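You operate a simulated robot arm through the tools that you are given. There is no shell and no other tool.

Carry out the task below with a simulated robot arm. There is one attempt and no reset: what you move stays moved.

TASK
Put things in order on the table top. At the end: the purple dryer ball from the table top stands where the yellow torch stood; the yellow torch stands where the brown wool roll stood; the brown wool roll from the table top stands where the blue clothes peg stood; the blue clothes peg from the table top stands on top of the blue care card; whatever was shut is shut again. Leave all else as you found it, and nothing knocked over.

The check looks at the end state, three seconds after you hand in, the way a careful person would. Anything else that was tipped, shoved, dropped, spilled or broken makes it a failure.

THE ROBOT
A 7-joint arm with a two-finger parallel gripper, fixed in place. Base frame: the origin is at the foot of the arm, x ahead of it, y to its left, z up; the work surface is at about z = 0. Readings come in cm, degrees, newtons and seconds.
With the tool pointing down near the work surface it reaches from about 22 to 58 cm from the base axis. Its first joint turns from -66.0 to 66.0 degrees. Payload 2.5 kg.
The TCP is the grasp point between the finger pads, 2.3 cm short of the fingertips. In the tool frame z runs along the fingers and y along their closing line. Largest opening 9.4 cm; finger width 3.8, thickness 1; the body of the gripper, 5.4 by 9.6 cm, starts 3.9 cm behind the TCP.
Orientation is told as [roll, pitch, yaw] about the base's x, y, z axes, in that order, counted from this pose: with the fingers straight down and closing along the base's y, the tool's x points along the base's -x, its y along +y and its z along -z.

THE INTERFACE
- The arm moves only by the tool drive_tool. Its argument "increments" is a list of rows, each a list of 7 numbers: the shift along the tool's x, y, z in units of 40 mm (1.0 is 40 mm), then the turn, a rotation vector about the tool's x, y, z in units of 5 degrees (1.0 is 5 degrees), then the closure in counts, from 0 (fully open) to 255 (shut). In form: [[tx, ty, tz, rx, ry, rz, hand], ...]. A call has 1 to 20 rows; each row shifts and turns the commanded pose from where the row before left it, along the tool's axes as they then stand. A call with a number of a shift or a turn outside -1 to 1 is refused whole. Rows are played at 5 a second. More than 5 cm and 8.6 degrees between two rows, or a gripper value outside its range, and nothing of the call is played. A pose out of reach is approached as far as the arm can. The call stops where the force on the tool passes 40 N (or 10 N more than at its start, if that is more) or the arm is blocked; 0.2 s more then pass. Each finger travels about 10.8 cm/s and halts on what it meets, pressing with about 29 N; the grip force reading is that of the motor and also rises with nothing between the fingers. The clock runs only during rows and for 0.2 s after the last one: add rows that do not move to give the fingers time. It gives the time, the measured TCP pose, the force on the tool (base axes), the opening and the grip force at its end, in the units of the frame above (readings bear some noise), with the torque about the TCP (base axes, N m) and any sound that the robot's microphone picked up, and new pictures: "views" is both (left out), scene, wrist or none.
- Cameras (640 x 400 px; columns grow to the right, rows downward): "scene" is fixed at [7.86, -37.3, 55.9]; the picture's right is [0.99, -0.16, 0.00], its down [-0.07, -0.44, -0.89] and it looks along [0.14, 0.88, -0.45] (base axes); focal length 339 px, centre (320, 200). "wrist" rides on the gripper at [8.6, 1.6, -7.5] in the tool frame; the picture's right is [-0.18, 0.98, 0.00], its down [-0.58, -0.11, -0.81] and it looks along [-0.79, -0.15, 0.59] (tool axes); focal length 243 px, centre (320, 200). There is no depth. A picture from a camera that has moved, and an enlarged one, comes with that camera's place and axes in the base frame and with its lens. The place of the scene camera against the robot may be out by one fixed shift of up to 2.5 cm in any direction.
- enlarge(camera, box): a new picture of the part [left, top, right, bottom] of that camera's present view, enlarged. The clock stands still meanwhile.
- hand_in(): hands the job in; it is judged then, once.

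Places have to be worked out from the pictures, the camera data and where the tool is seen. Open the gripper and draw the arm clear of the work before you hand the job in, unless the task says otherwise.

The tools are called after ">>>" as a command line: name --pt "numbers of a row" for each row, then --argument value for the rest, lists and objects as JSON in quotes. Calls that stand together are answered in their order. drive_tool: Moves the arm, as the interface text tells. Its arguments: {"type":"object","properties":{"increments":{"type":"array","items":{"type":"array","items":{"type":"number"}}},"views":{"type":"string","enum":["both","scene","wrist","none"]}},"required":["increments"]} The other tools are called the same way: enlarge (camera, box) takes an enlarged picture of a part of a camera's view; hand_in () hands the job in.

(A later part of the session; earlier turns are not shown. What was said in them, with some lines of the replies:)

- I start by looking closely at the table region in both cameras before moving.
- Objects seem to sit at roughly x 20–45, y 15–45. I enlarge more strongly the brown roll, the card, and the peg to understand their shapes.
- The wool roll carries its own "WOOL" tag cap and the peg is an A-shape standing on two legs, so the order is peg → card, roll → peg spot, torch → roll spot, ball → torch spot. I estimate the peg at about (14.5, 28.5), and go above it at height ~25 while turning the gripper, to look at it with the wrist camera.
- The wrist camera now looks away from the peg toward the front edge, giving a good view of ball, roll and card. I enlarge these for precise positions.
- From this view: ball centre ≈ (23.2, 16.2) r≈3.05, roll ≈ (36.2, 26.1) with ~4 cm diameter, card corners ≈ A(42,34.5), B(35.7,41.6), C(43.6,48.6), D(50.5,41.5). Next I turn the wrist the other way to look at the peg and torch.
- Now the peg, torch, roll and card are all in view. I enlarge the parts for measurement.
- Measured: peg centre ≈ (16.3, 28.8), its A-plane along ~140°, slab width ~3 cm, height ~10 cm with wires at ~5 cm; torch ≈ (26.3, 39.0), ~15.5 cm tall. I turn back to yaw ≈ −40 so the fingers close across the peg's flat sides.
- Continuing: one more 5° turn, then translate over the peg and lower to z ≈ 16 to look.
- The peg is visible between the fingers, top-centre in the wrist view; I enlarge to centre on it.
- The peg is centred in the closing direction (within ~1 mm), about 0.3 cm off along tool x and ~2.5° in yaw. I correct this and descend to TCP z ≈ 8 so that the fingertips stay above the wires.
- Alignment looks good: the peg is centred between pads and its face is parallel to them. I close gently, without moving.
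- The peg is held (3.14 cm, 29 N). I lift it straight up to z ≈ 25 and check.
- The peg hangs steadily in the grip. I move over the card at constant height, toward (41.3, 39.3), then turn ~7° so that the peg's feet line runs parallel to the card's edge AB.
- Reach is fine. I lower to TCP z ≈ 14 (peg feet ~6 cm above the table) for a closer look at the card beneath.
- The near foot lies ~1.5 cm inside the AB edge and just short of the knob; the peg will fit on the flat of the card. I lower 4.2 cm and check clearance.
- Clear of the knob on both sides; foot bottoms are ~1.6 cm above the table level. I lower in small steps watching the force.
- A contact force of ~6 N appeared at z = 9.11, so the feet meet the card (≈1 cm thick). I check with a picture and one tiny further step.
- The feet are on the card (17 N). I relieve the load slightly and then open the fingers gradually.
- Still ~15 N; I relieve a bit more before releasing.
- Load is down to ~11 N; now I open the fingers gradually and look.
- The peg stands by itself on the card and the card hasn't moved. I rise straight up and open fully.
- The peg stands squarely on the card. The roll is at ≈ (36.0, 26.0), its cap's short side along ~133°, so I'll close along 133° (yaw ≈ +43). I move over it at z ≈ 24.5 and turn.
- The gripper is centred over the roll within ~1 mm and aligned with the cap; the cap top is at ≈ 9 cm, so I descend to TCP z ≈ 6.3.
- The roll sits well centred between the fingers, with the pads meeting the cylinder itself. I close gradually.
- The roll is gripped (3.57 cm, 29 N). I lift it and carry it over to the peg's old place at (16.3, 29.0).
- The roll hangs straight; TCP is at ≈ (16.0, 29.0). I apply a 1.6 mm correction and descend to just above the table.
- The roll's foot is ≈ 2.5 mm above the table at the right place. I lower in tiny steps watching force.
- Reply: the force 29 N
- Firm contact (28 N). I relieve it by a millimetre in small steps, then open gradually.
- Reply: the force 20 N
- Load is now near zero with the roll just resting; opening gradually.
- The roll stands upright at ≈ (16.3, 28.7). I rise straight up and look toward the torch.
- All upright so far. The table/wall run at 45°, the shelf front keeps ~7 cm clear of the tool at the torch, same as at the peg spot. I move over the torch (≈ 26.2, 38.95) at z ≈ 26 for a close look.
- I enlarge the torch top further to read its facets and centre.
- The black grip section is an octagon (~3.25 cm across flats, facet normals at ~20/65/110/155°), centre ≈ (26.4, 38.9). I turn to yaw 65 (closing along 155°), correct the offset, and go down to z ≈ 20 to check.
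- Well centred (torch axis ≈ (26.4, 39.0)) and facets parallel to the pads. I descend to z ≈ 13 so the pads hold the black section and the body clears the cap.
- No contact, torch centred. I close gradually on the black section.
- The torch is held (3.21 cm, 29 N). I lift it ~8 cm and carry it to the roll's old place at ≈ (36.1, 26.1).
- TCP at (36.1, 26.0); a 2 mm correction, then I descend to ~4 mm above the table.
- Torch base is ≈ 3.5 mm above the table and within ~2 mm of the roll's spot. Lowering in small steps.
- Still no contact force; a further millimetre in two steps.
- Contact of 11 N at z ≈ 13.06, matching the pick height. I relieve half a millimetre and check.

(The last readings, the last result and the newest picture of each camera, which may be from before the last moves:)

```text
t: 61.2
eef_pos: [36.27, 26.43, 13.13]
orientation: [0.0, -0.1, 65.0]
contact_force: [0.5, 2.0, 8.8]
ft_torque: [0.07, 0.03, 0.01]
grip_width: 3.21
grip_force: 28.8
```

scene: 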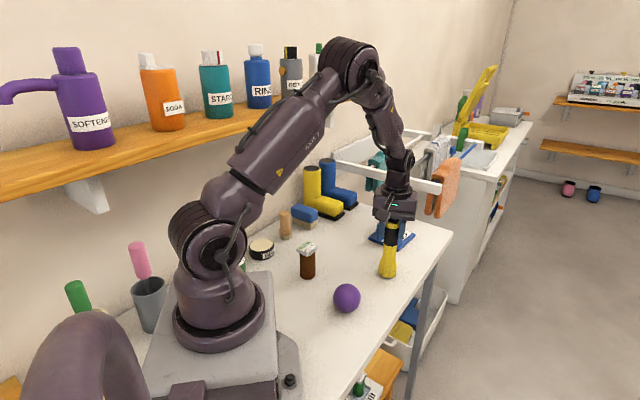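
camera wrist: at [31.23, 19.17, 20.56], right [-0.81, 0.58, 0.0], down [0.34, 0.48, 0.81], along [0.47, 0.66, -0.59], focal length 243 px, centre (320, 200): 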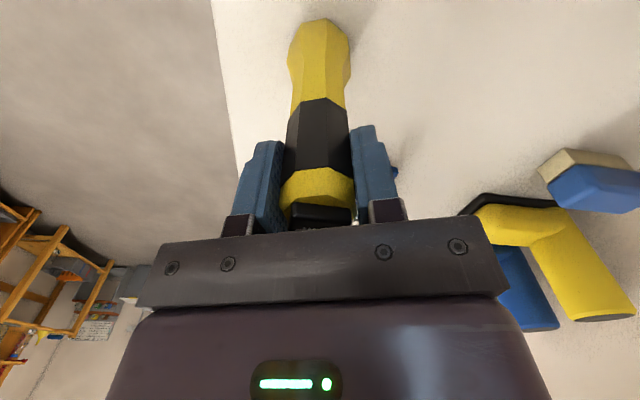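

Load is small and torque is near zero, so the base sits flat. Opening gradually.

>>> drive_tool --pt "0 0 -0.005 0 0 0 255" --pt "0 0 0 0 0 0 164" --pt "0 0 0 0 0 0 158" --pt "0 0 0 0 0 0 148" --pt "0 0 0 0 0 0 120" --pt "0 0 0 0 0 0 80" --pt "0 0 0 0 0 0 40" --pt "0 0 0 0 0 0 0" --pt "0 0 0 0 0 0 0" --views "both"

>>> enlarge --camera "wrist" --box '[200, 0, 440, 220]'

```text
t: 63.2
eef_pos: [36.27, 26.44, 13.13]
orientation: [-0.1, 0.0, 65.0]
contact_force: [-0.1, -0.6, 0.4]
ft_torque: [-0.02, 0.0, 0.03]
grip_width: 9.41
grip_force: 0.0
camera wrist: at [31.19, 19.14, 20.58], right [-0.81, 0.58, 0.0], down [0.34, 0.48, 0.81], along [0.47, 0.66, -0.59], focal length 243 px, centre (320, 200)
```

scene: 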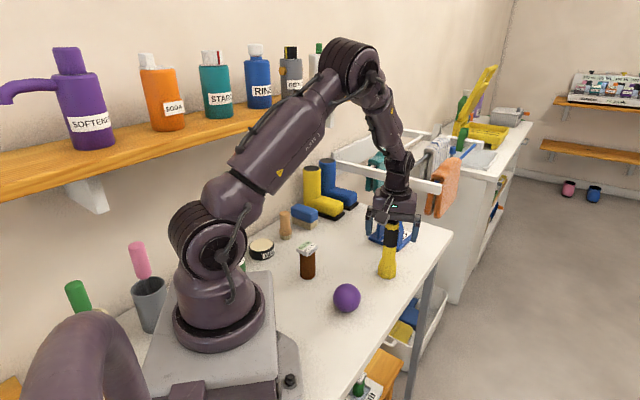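
wrist: 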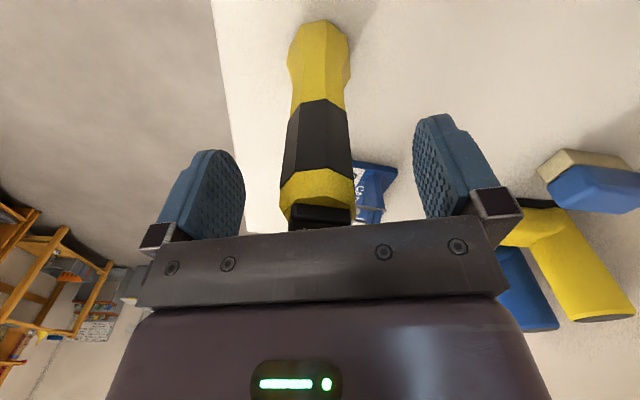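

```text
1.82 times, centred on (320, 110) of wrist
camera zoom: at [31.19, 19.14, 20.58], right [-0.81, 0.58, 0.0], down [0.34, 0.48, 0.81], along [0.47, 0.66, -0.59], focal length 441 px, centre (320, 364)
```

zoom: 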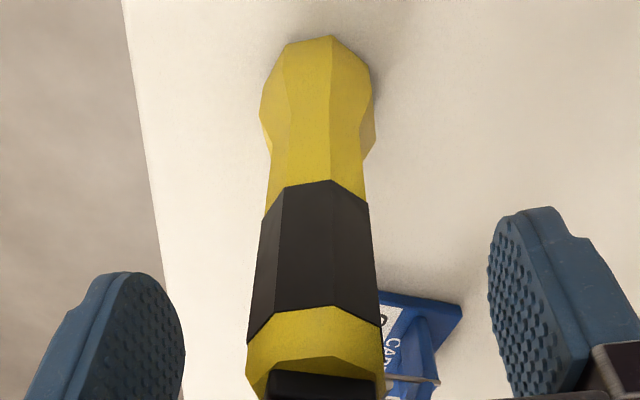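

The torch stands at ≈ (36.2, 26.1), matching the roll's old place. I lift clear and move over the ball near (23.2, 16.2).

>>> drive_tool --pt "0 0 -0.3 0 0 0 0" --pt "0 0 -0.7 0 0 0 0" --pt "0 0 -1 0 0 0 0" --pt "0 0 -1 0 0 0 0" --pt "0.6 0.3 0 0 0 0 0" --pt "0.8 0.42 0 0 0 0 0" --pt "0.8 0.42 0 0 0 0 0" --pt "0.8 0.42 0 0 0 0 0" --pt "0.66 0.32 0 0 0 0 0" --pt "0 0 0 0 0 1 0" --pt "0 0 0 0 0 1 0" --pt "0 0 0 0 0 1 0" --pt "0 0 0 0 0 1 0" --pt "0 0 0 0 0 1 0" --pt "0 0 0 0 0 1 0" --pt "0 0 0 0 0 1 0" --pt "0 0 0 0 0 1 0" --views "scene"

>>> drive_tool --pt "0 0 0 0 0 1 0" --pt "0 0 0 0 0 1 0" --pt "0 0 0 0 0 1 0" --pt "0 0 0 0 0 1 0" --pt "0 0 0 0 0 1 0" --pt "0 0 0 0 0 1 0" --pt "0 0 0 0 0 1 0" --pt "0 0 0 0 0 1 0" --pt "0 0 0.8 0 0 0 0" --pt "0 0 0.8 0 0 0 0" --pt "0 0 0.8 0 0 0 0" --pt "0 0 0 0 0 0 0" --views "both"

>>> enlarge --camera "wrist" --box '[220, 0, 420, 150]'

>>> enlarge --camera "scene" --box '[280, 180, 440, 320]'

```text
t: 66.8
eef_pos: [23.21, 16.27, 25.27]
orientation: [-0.1, 0.0, 24.9]
contact_force: [-0.3, 0.4, -0.7]
ft_torque: [0.03, -0.02, 0.01]
grip_width: 9.39
grip_force: 0.1
```

scene: 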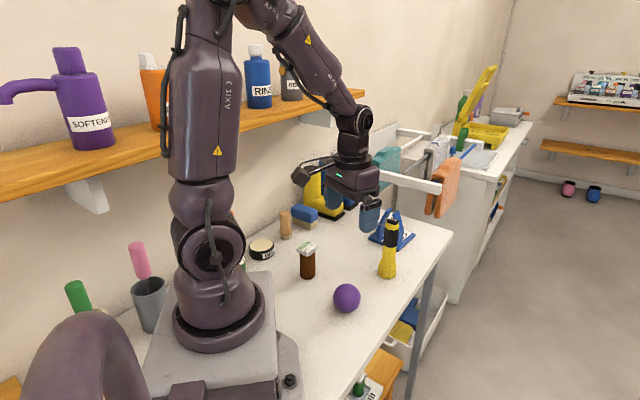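

```text
t: 69.4
eef_pos: [23.29, 16.34, 15.4]
orientation: [0.0, 0.0, -15.0]
contact_force: [-0.1, 0.6, -1.2]
ft_torque: [-0.02, 0.01, 0.0]
grip_width: 9.4
grip_force: 0.0
camera wrist: at [15.48, 20.05, 22.76], right [0.43, 0.9, 0.0], down [0.53, -0.26, 0.81], along [0.73, -0.35, -0.59], focal length 243 px, centre (320, 200)
```

scene: 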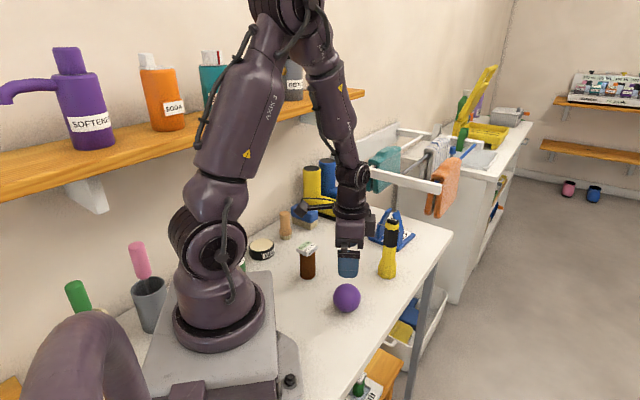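
wrist: 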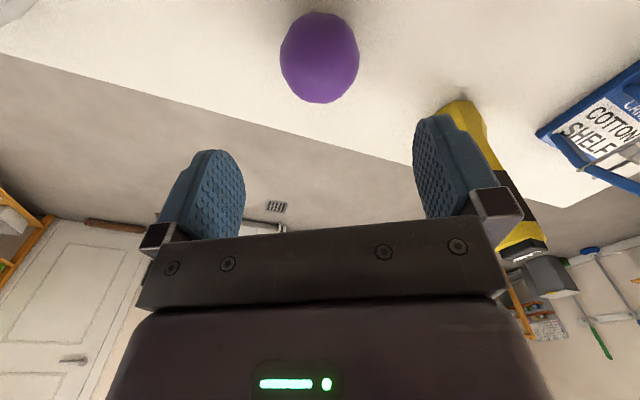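

```text
2.67 times, centred on (320, 75) of wrist
camera zoom: at [15.48, 20.05, 22.76], right [0.43, 0.9, 0.0], down [0.53, -0.26, 0.81], along [0.73, -0.35, -0.59], focal length 647 px, centre (320, 533)
```

zoom: 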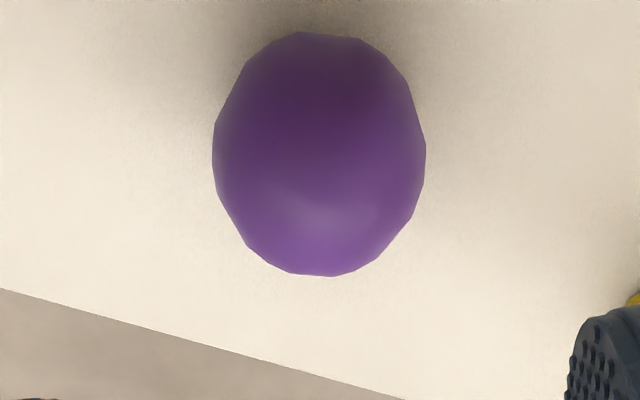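

```text
2.86 times, centred on (360, 250) of scene
camera zoom: at [7.86, -37.3, 55.9], right [0.99, -0.16, 0.0], down [-0.07, -0.44, -0.89], along [0.14, 0.88, -0.45], focal length 970 px, centre (206, 57)
```

zoom: 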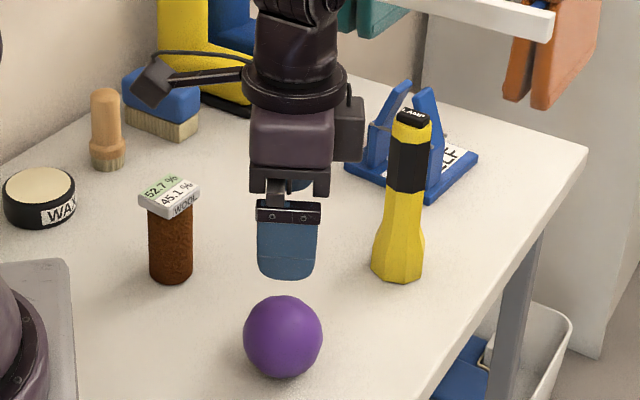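

The ball (r ≈ 3.04, centre ≈ (23.4, 16.25)) is centred under the gripper. I descend with open fingers to TCP z ≈ 3.0.

>>> drive_tool --pt "-0.02 0 0.6 0 0 0 0" --pt "0 0 0.8 0 0 0 0" --pt "0 0 0.7 0 0 0 0" --pt "0 0 0.5 0 0 0 0" --pt "0 0 0.3 0 0 0 0" --pt "0 0 0.1 0 0 0 0" --pt "0 0 0 0 0 0 0" --views "both"

>>> enlarge --camera "wrist" --box '[180, 60, 460, 240]'

```text
t: 71.0
eef_pos: [23.32, 16.41, 3.6]
orientation: [0.0, 0.0, -15.0]
contact_force: [-0.4, -0.5, -0.5]
ft_torque: [0.01, -0.02, 0.03]
grip_width: 9.38
grip_force: 0.1
camera wrist: at [15.5, 20.05, 10.94], right [0.43, 0.9, 0.0], down [0.53, -0.26, 0.81], along [0.73, -0.35, -0.59], focal length 243 px, centre (320, 200)
```

scene: 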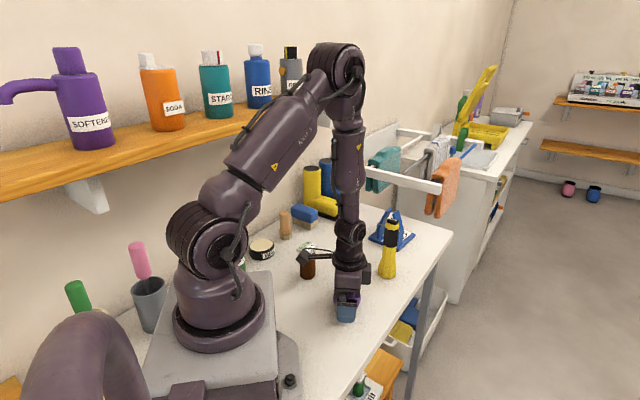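
wrist: 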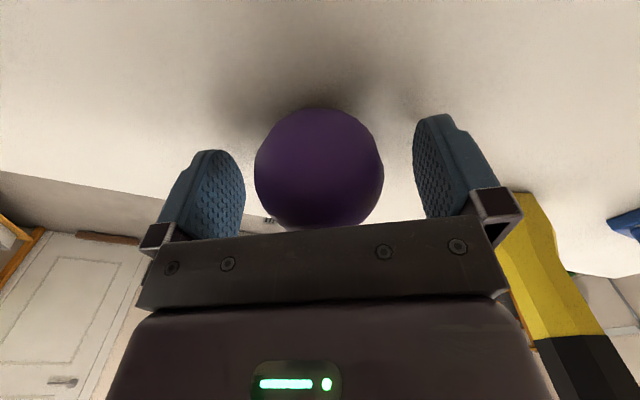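

```text
2.22 times, centred on (320, 150) of wrist
camera zoom: at [15.5, 20.05, 10.94], right [0.43, 0.9, 0.0], down [0.53, -0.26, 0.81], along [0.73, -0.35, -0.59], focal length 539 px, centre (320, 311)
```

zoom: 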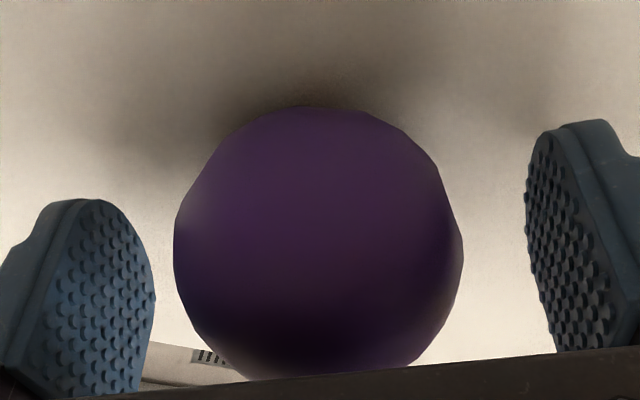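

Ball centred; TCP is still at z ≈ 3.45. I lower 4 mm more and close gently.

>>> drive_tool --pt "0 0 0.1 0 0 0 0" --pt "0 0 0 0 0 0 50" --pt "0 0 0 0 0 0 75" --pt "0 0 0 0 0 0 83" --pt "0 0 0 0 0 0 90" --pt "0 0 0 0 0 0 97" --pt "0 0 0 0 0 0 110" --pt "0 0 0 0 0 0 150" --pt "0 0 0 0 0 0 255" --pt "0 0 0 0 0 0 255" --pt "0 0 0 0 0 0 255" --views "both"

```text
t: 73.4
eef_pos: [23.33, 16.23, 3.23]
orientation: [0.0, 0.0, -15.0]
contact_force: [-0.5, -0.2, 0.0]
ft_torque: [0.0, 0.0, 0.01]
grip_width: 6.25
grip_force: 28.7
camera wrist: at [15.47, 20.05, 10.54], right [0.43, 0.9, 0.0], down [0.53, -0.26, 0.81], along [0.73, -0.35, -0.59], focal length 243 px, centre (320, 200)
```

scene: 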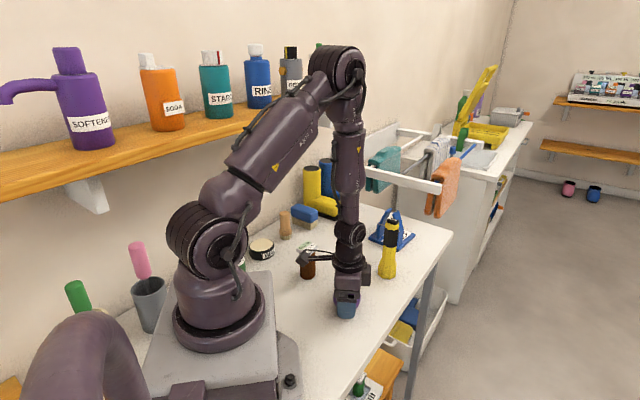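
wrist: 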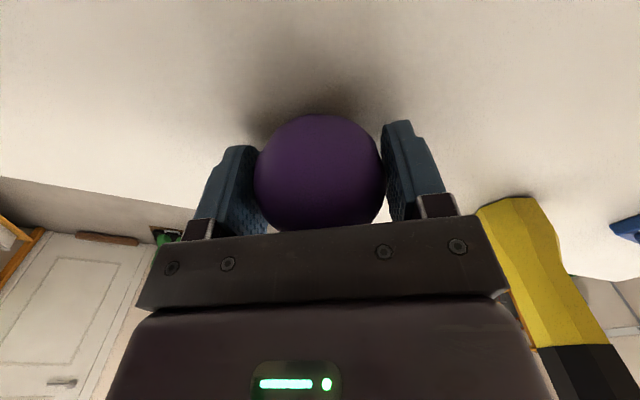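

The ball is held (6.25 cm, 29 N). I lift it to z ≈ 16 and carry it toward the torch's old place (26.25, 38.9), turning to yaw +10 on arrival.

>>> drive_tool --pt "0 0 -0.15 0 0 0 255" --pt "0 0 -0.4 0 0 0 255" --pt "0 0 -0.8 0 0 0 255" --pt "0 0 -0.8 0 0 0 255" --pt "0 0 -0.7 0 0 0 255" --pt "0 0 -0.35 0 0 0 255" --pt "0.064 0.471 0 0 0 0 255" --pt "0.128 0.942 0 0 0 0 255" --pt "0.128 0.942 0 0 0 0 255" --pt "0.128 0.942 0 0 0 0 255" --pt "0.128 0.942 0 0 0 0 255" --pt "0.128 0.942 0 0 0 0 255" --pt "0.064 0.471 0 0 0 0 255" --pt "0 0 0 0 0 -1 255" --pt "0 0 0 0 0 -1 255" --pt "0 0 0 0 0 -1 255" --pt "0 0 0 0 0 -1 255" --pt "0 0 0 0 0 -1 255" --pt "0 0 0 0 0 0 255" --views "both"

>>> enlarge --camera "wrist" --box '[180, 60, 460, 240]'

>>> enlarge --camera "scene" --box '[280, 160, 440, 300]'

```text
t: 77.4
eef_pos: [26.16, 38.84, 15.86]
orientation: [0.0, 0.1, 10.2]
contact_force: [-0.6, 0.1, -0.4]
ft_torque: [-0.06, 0.0, 0.02]
grip_width: 6.22
grip_force: 29.2
camera wrist: at [17.51, 38.92, 23.33], right [0.01, 1.0, 0.0], down [0.59, -0.01, 0.81], along [0.81, -0.01, -0.59], focal length 243 px, centre (320, 200)
```

scene: 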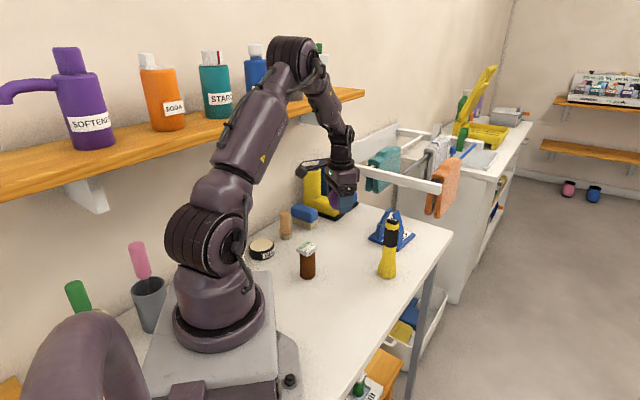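
wrist: 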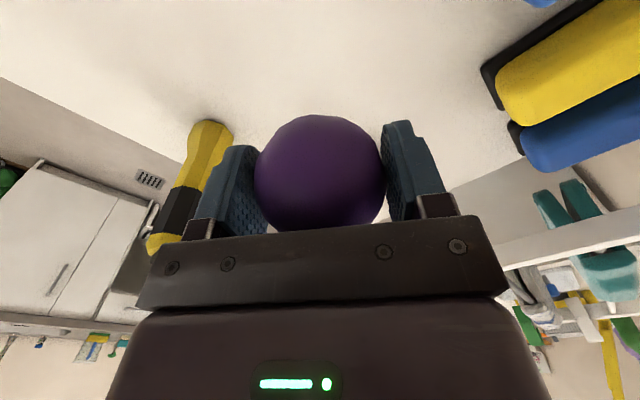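

```text
2.22 times, centred on (320, 150) of wrist
camera zoom: at [17.51, 38.92, 23.33], right [0.01, 1.0, 0.0], down [0.59, -0.01, 0.81], along [0.81, -0.01, -0.59], focal length 539 px, centre (320, 311)
```

zoom: 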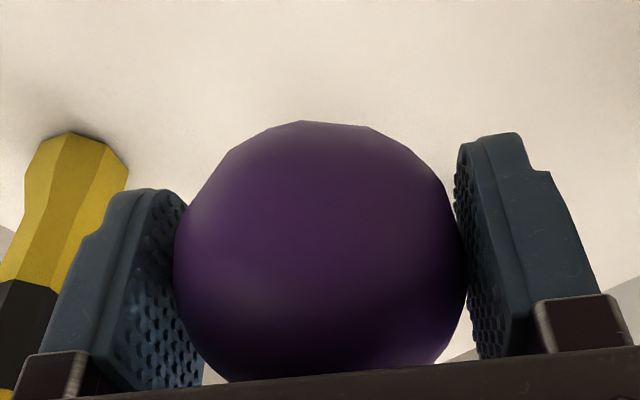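

```text
2.86 times, centred on (360, 230) of scene
camera zoom: at [7.86, -37.3, 55.9], right [0.99, -0.16, 0.0], down [-0.07, -0.44, -0.89], along [0.14, 0.88, -0.45], focal length 970 px, centre (206, 114)
```

zoom: 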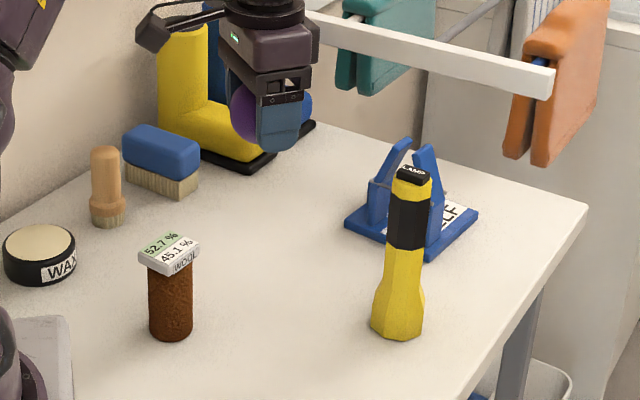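

The ball hangs over the torch's old spot (within ~2 mm). I apply a 2 mm correction and descend to just above the table.

>>> drive_tool --pt "0.05 0 0.4 0 0 0 255" --pt "0 0 0.7 0 0 0 255" --pt "0 0 0.7 0 0 0 255" --pt "0 0 0.6 0 0 0 255" --pt "0 0 0.4 0 0 0 255" --pt "0 0 0.25 0 0 0 255" --pt "0 0 0 0 0 0 255" --views "both"

>>> enlarge --camera "scene" --box '[280, 160, 440, 300]'

```text
t: 79.0
eef_pos: [25.9, 38.89, 3.64]
orientation: [0.0, 0.0, 10.1]
contact_force: [0.1, -0.1, -0.4]
ft_torque: [-0.05, -0.01, 0.01]
grip_width: 6.19
grip_force: 29.1
camera wrist: at [17.17, 38.89, 11.08], right [0.01, 1.0, 0.0], down [0.59, -0.01, 0.81], along [0.81, -0.01, -0.59], focal length 243 px, centre (320, 200)
```

scene: 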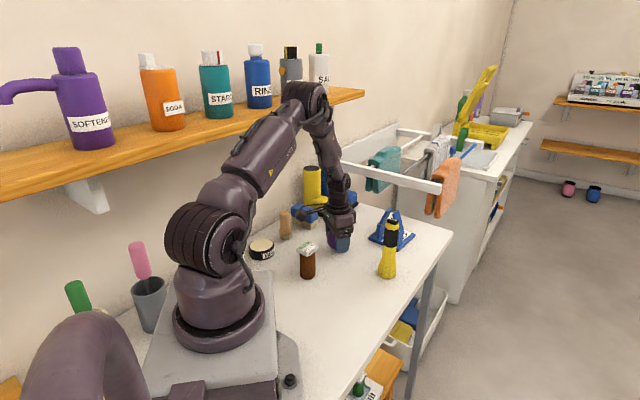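
wrist: 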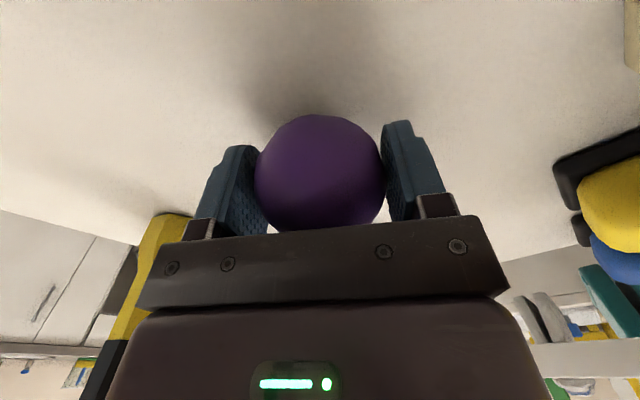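

```text
2.86 times, centred on (360, 230) of scene
camera zoom: at [7.86, -37.3, 55.9], right [0.99, -0.16, 0.0], down [-0.07, -0.44, -0.89], along [0.14, 0.88, -0.45], focal length 970 px, centre (206, 114)
```

zoom: 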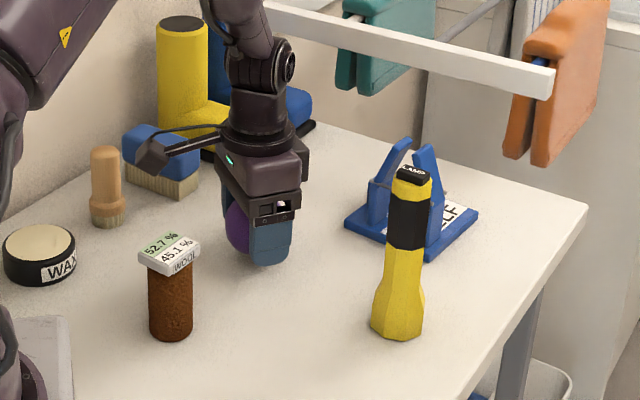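

The ball is ≈ 5 mm above the table at (26.1, 38.9). Lowering in small steps.

>>> drive_tool --pt "0 0 0.06 0 0 0 255" --pt "0 0 0.03 0 0 0 255" --pt "0 0 0.015 0 0 0 255" --pt "0 0 0 0 0 0 255" --views "none"

```text
t: 80.0
eef_pos: [26.06, 38.9, 3.33]
orientation: [0.0, 0.1, 10.0]
contact_force: [0.4, -0.5, -0.9]
ft_torque: [0.01, 0.02, 0.04]
grip_width: 6.21
grip_force: 28.9
```

>>> drive_tool --pt "0 0 0.015 0 0 0 255" --pt "0 0 0.012 0 0 0 255" --pt "0 0 0 0 0 0 255" --views "none"

```text
t: 80.8
eef_pos: [26.01, 38.96, 3.31]
orientation: [0.0, 0.1, 10.0]
contact_force: [0.3, -0.4, -0.3]
ft_torque: [0.02, 0.01, -0.01]
grip_width: 6.19
grip_force: 28.7
```

No contact yet; another small step with a wrist picture for the exact height.

>>> drive_tool --pt "0 0 0.012 0 0 0 255" --pt "0 0 0 0 0 0 255" --views "wrist"

```text
t: 81.4
eef_pos: [25.99, 38.88, 3.16]
orientation: [0.0, 0.0, 10.0]
contact_force: [0.4, 0.2, 0.7]
ft_torque: [0.03, 0.01, 0.01]
grip_width: 6.19
grip_force: 28.8
camera wrist: at [17.27, 38.92, 10.53], right [0.01, 1.0, 0.0], down [0.59, -0.01, 0.81], along [0.81, -0.01, -0.59], focal length 243 px, centre (320, 200)
```

wrist: 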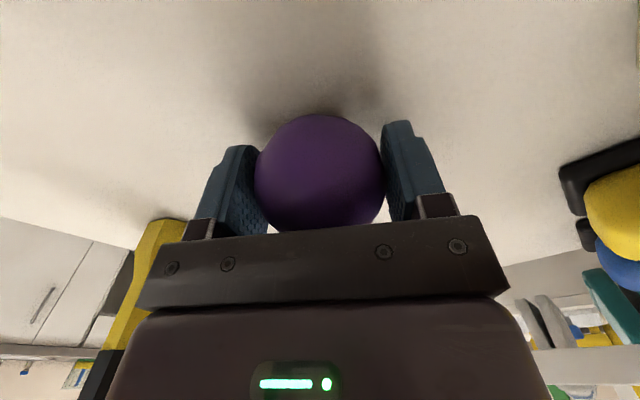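

Height now equals the pick height. One more half-millimetre step to confirm contact.

>>> drive_tool --pt "0 0 0.01 0 0 0 255" --pt "0 0 0 0 0 0 255" --views "none"

```text
t: 82.0
eef_pos: [25.91, 38.79, 3.23]
orientation: [0.0, -0.1, 10.0]
contact_force: [1.5, 0.3, 1.7]
ft_torque: [0.03, -0.06, -0.02]
grip_width: 6.18
grip_force: 29.4
```

>>> drive_tool --pt "0 0 0.01 0 0 0 255" --pt "0 0 0 0 0 0 255" --views "none"

```text
t: 82.6
eef_pos: [26.02, 38.8, 3.03]
orientation: [0.0, -0.1, 10.0]
contact_force: [0.1, -2.2, 10.5]
ft_torque: [-0.08, 0.05, 0.04]
grip_width: 6.16
grip_force: 29.5
```

Contact confirmed (10 N). I relieve slightly and open very gradually so that the ball does not roll.

>>> drive_tool --pt "0 0 -0.008 0 0 0 255" --pt "0 0 0 0 0 0 120" --pt "0 0 0 0 0 0 95" --pt "0 0 0 0 0 0 88" --pt "0 0 0 0 0 0 85" --pt "0 0 0 0 0 0 82" --pt "0 0 0 0 0 0 78" --pt "0 0 0 0 0 0 72" --pt "0 0 0 0 0 0 64" --pt "0 0 0 0 0 0 50" --pt "0 0 0 0 0 0 30" --pt "0 0 0 0 0 0 0" --pt "0 0 0 0 0 0 0" --views "both"

>>> enlarge --camera "wrist" --box '[180, 60, 460, 240]'

```text
t: 85.4
eef_pos: [25.9, 38.81, 3.1]
orientation: [0.0, 0.0, 10.0]
contact_force: [-0.4, 0.2, 0.6]
ft_torque: [0.0, -0.02, -0.03]
grip_width: 9.41
grip_force: 0.0
camera wrist: at [17.23, 38.89, 10.47], right [0.01, 1.0, 0.0], down [0.59, -0.01, 0.81], along [0.81, -0.01, -0.59], focal length 243 px, centre (320, 200)
```

scene: 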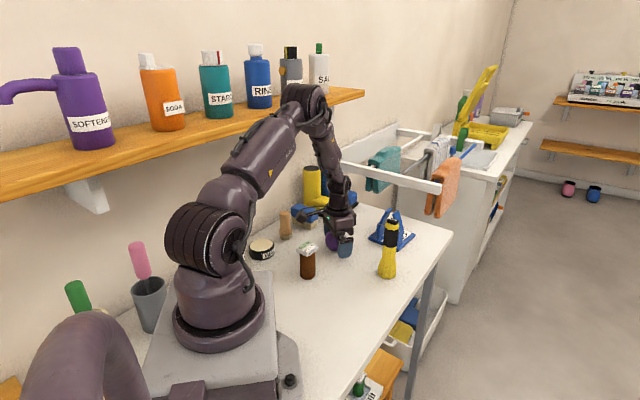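
wrist: 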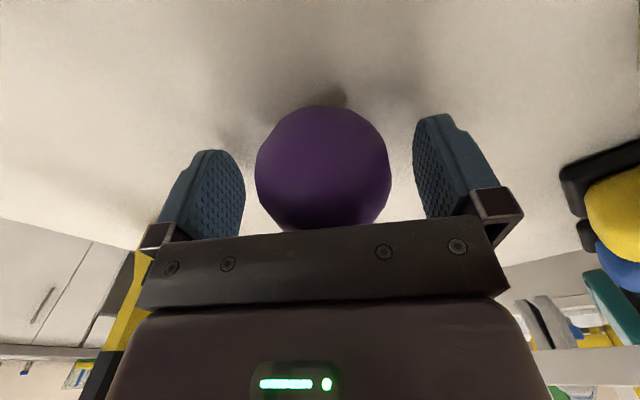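

```text
2.22 times, centred on (320, 150) of wrist
camera zoom: at [17.23, 38.89, 10.47], right [0.01, 1.0, 0.0], down [0.59, -0.01, 0.81], along [0.81, -0.01, -0.59], focal length 539 px, centre (320, 311)
```

zoom: 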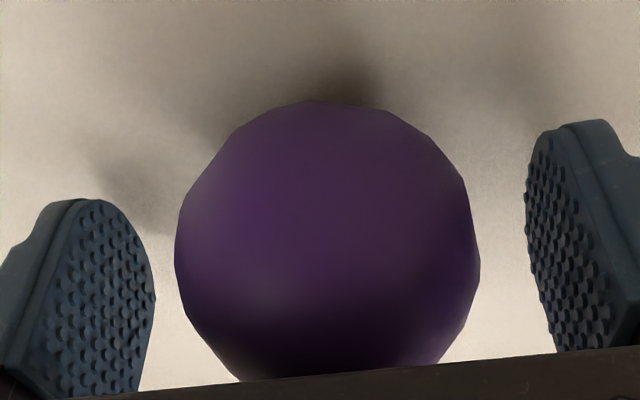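

The ball seems to have shifted ~5 mm toward the camera after release. I wait a second without moving and check whether it is at rest.

>>> drive_tool --pt "0 0 0 0 0 0 0" --pt "0 0 0 0 0 0 0" --pt "0 0 0 0 0 0 0" --pt "0 0 0 0 0 0 0" --pt "0 0 0 0 0 0 0" --views "wrist"

>>> enlarge --camera "wrist" --box '[180, 60, 460, 240]'

```text
t: 86.6
eef_pos: [25.82, 38.95, 3.18]
orientation: [0.0, 0.0, 10.0]
contact_force: [-0.3, 0.3, -0.4]
ft_torque: [0.0, -0.02, -0.04]
grip_width: 9.4
grip_force: 0.0
camera wrist: at [17.23, 38.89, 10.47], right [0.01, 1.0, 0.0], down [0.59, -0.01, 0.81], along [0.81, -0.01, -0.59], focal length 243 px, centre (320, 200)
```

wrist: 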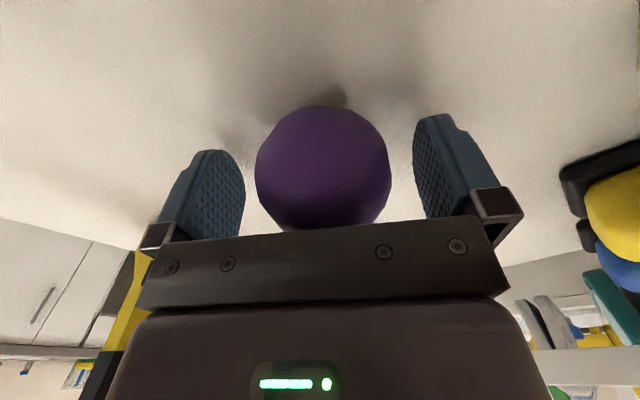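

```text
2.22 times, centred on (320, 150) of wrist
camera zoom: at [17.23, 38.89, 10.47], right [0.01, 1.0, 0.0], down [0.59, -0.01, 0.81], along [0.81, -0.01, -0.59], focal length 539 px, centre (320, 311)
```

zoom: 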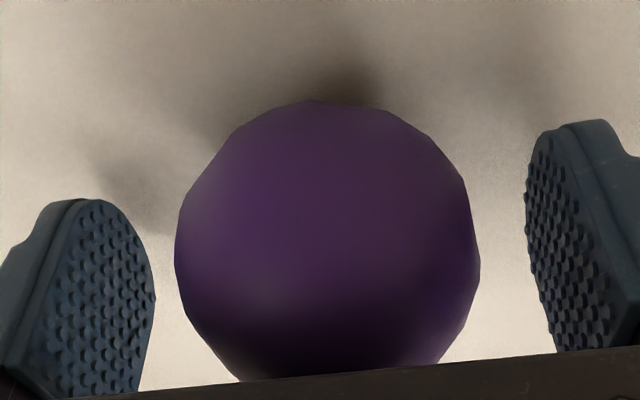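

The ball is at rest at ≈ (25.7, 38.9). I rise straight up to measure its place more exactly from above.

>>> drive_tool --pt "0 0 -0.2 0 0 0 0" --pt "0 0 -0.6 0 0 0 0" --pt "0 0 -0.9 0 0 0 0" --pt "0 0 -0.9 0 0 0 0" --pt "0 0 -0.4 0 0 0 0" --pt "0 0 0 0 0 0 0" --views "both"

>>> enlarge --camera "wrist" --box '[220, 0, 420, 150]'

>>> enlarge --camera "scene" --box '[280, 180, 440, 300]'

```text
t: 88.0
eef_pos: [25.82, 38.85, 15.15]
orientation: [0.0, 0.1, 9.9]
contact_force: [0.3, -0.5, 0.1]
ft_torque: [-0.01, -0.01, -0.03]
grip_width: 9.42
grip_force: 0.0
camera wrist: at [17.13, 38.87, 22.54], right [0.01, 1.0, 0.0], down [0.59, -0.01, 0.81], along [0.81, -0.01, -0.59], focal length 243 px, centre (320, 200)
```

scene: 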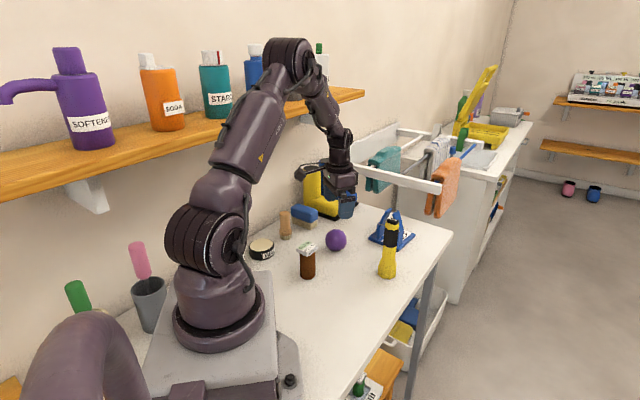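
wrist: 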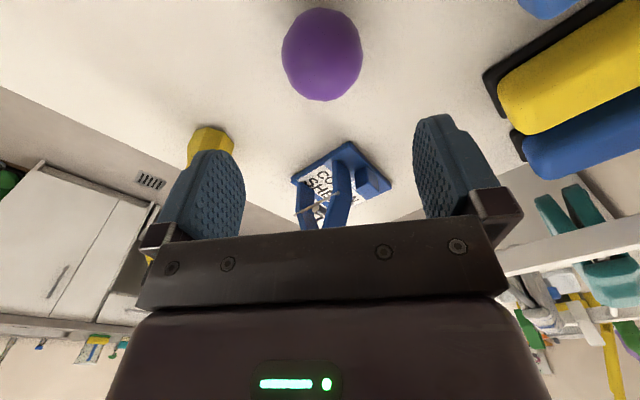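

```text
2.67 times, centred on (320, 75) of wrist
camera zoom: at [17.13, 38.87, 22.54], right [0.01, 1.0, 0.0], down [0.59, -0.01, 0.81], along [0.81, -0.01, -0.59], focal length 647 px, centre (320, 533)
```

zoom: 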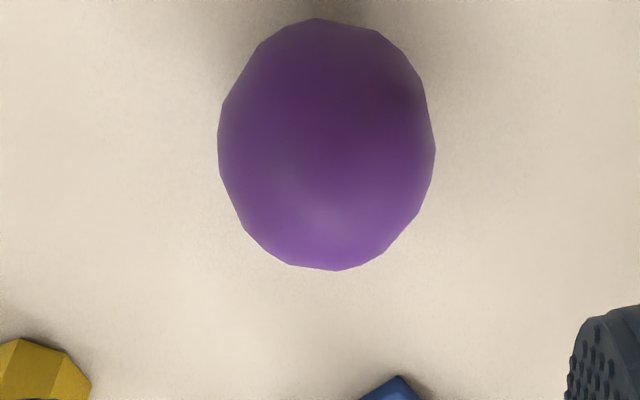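

```text
3.33 times, centred on (360, 240) of scene
camera zoom: at [7.86, -37.3, 55.9], right [0.99, -0.16, 0.0], down [-0.07, -0.44, -0.89], along [0.14, 0.88, -0.45], focal length 1131 px, centre (187, 67)
```

zoom: 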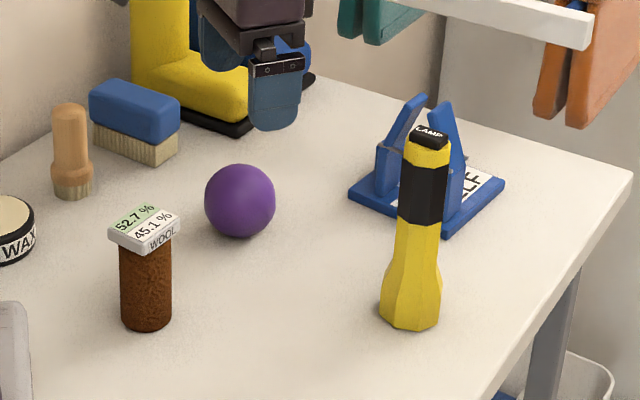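

The ball rests at ≈ (25.6, 39.0), about 6 mm from the torch's old centre – good; all objects stand upright. I rise to z ≈ 26 and draw the arm back to its starting place, gripper open.

>>> drive_tool --pt "0 0 -0.8 0 0 0 0" --pt "0 0 -1 0 0 0 0" --pt "0 0 -0.9 0 0 0 0" --pt "0.1 -0.5 0 0 0 0 0" --pt "0.12 -0.9 0 0 0 0 0" --pt "0.12 -0.9 0 0 0 0 0" --pt "0.12 -0.9 0 0 0 0 0" --pt "0.12 -0.9 0 0 0 0 0" --pt "0.06 -0.9 0 0 0 0 0" --pt "0 0 0 0 0 1 0" --pt "0 0 0 0 0 1 0" --pt "0 0 0 0 0 0 0" --pt "0 0 0 0 0 0 0" --views "both"

>>> enlarge --camera "scene" --box '[240, 170, 460, 310]'

```text
t: 90.8
eef_pos: [26.95, 18.61, 25.92]
orientation: [-0.1, -0.1, 0.0]
contact_force: [0.1, -0.4, -0.4]
ft_torque: [-0.01, -0.01, -0.01]
grip_width: 9.39
grip_force: 0.1
camera wrist: at [18.32, 20.18, 33.31], right [0.18, 0.98, 0.0], down [0.58, -0.11, 0.81], along [0.79, -0.15, -0.59], focal length 243 px, centre (320, 200)
```

scene: 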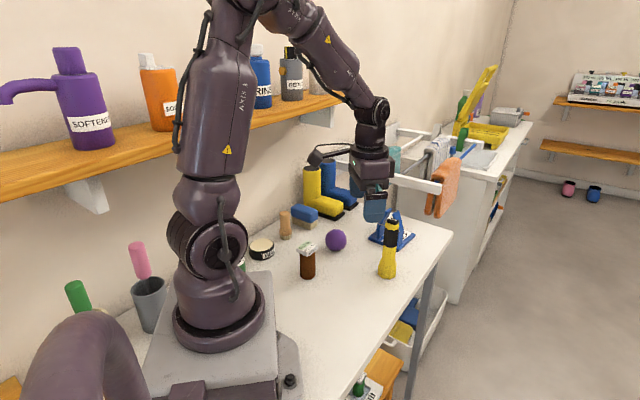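
wrist: 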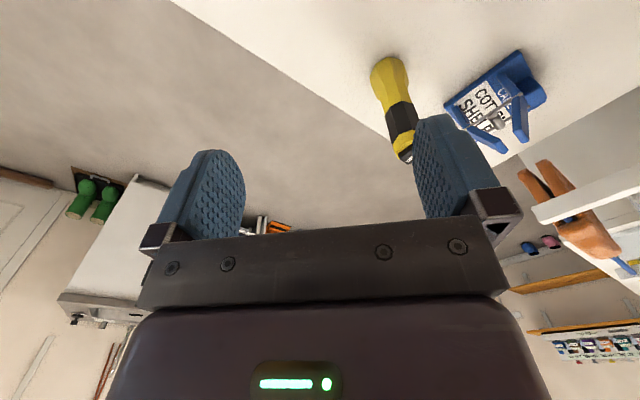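

```text
2.86 times, centred on (350, 240) of scene
camera zoom: at [7.86, -37.3, 55.9], right [0.99, -0.16, 0.0], down [-0.07, -0.44, -0.89], along [0.14, 0.88, -0.45], focal length 970 px, centre (234, 86)
```

zoom: 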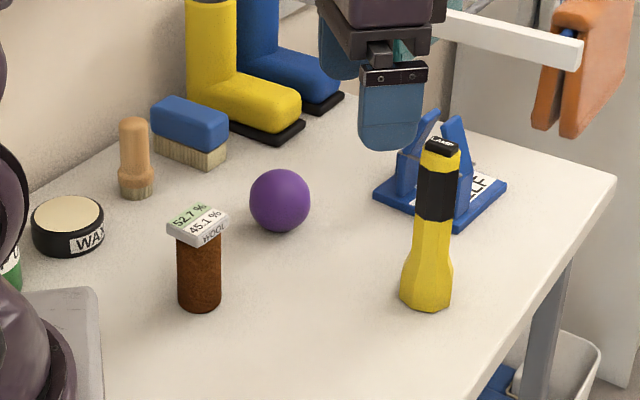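

All four objects stand in their new places, the peg stands on the card, the other things are as they were, and the arm is clear with the gripper open. I hand in.

>>> hand_in

```text
The job is handed in.
```

All four moves are done and I've handed the job in. Positions are in cm, measured from the wrist camera.

| Object | Now stands at | Target spot | Offset |
|---|---|---|---|
| Blue peg | upright on the flat of the blue care card | the care card | not measured; clear of the knob and edges |
| Brown wool roll | (16.3, 28.7) | peg's old place (16.3, 29.0) | about 0.3 |
| Yellow torch | (36.2, 26.1) | roll's old place (36.1, 26.1) | about 0.1 |
| Purple ball | (25.6, 39.0) | torch's old place (26.25, 38.9) | about 0.6 |

- **Ball:** it rolled about 5 mm when I released it, then came to rest. I left it there because re-gripping risked moving it further.
- **Roll:** its "WOOL" tag cap stayed on, and I treated it as part of the roll.
- **Shut things:** I opened nothing, so there was nothing to shut again.
- **Everything else:** nothing was knocked over. The card has not moved, and the other items in view looked unchanged in the last pictures.

The arm is back near its starting pose with the gripper open.
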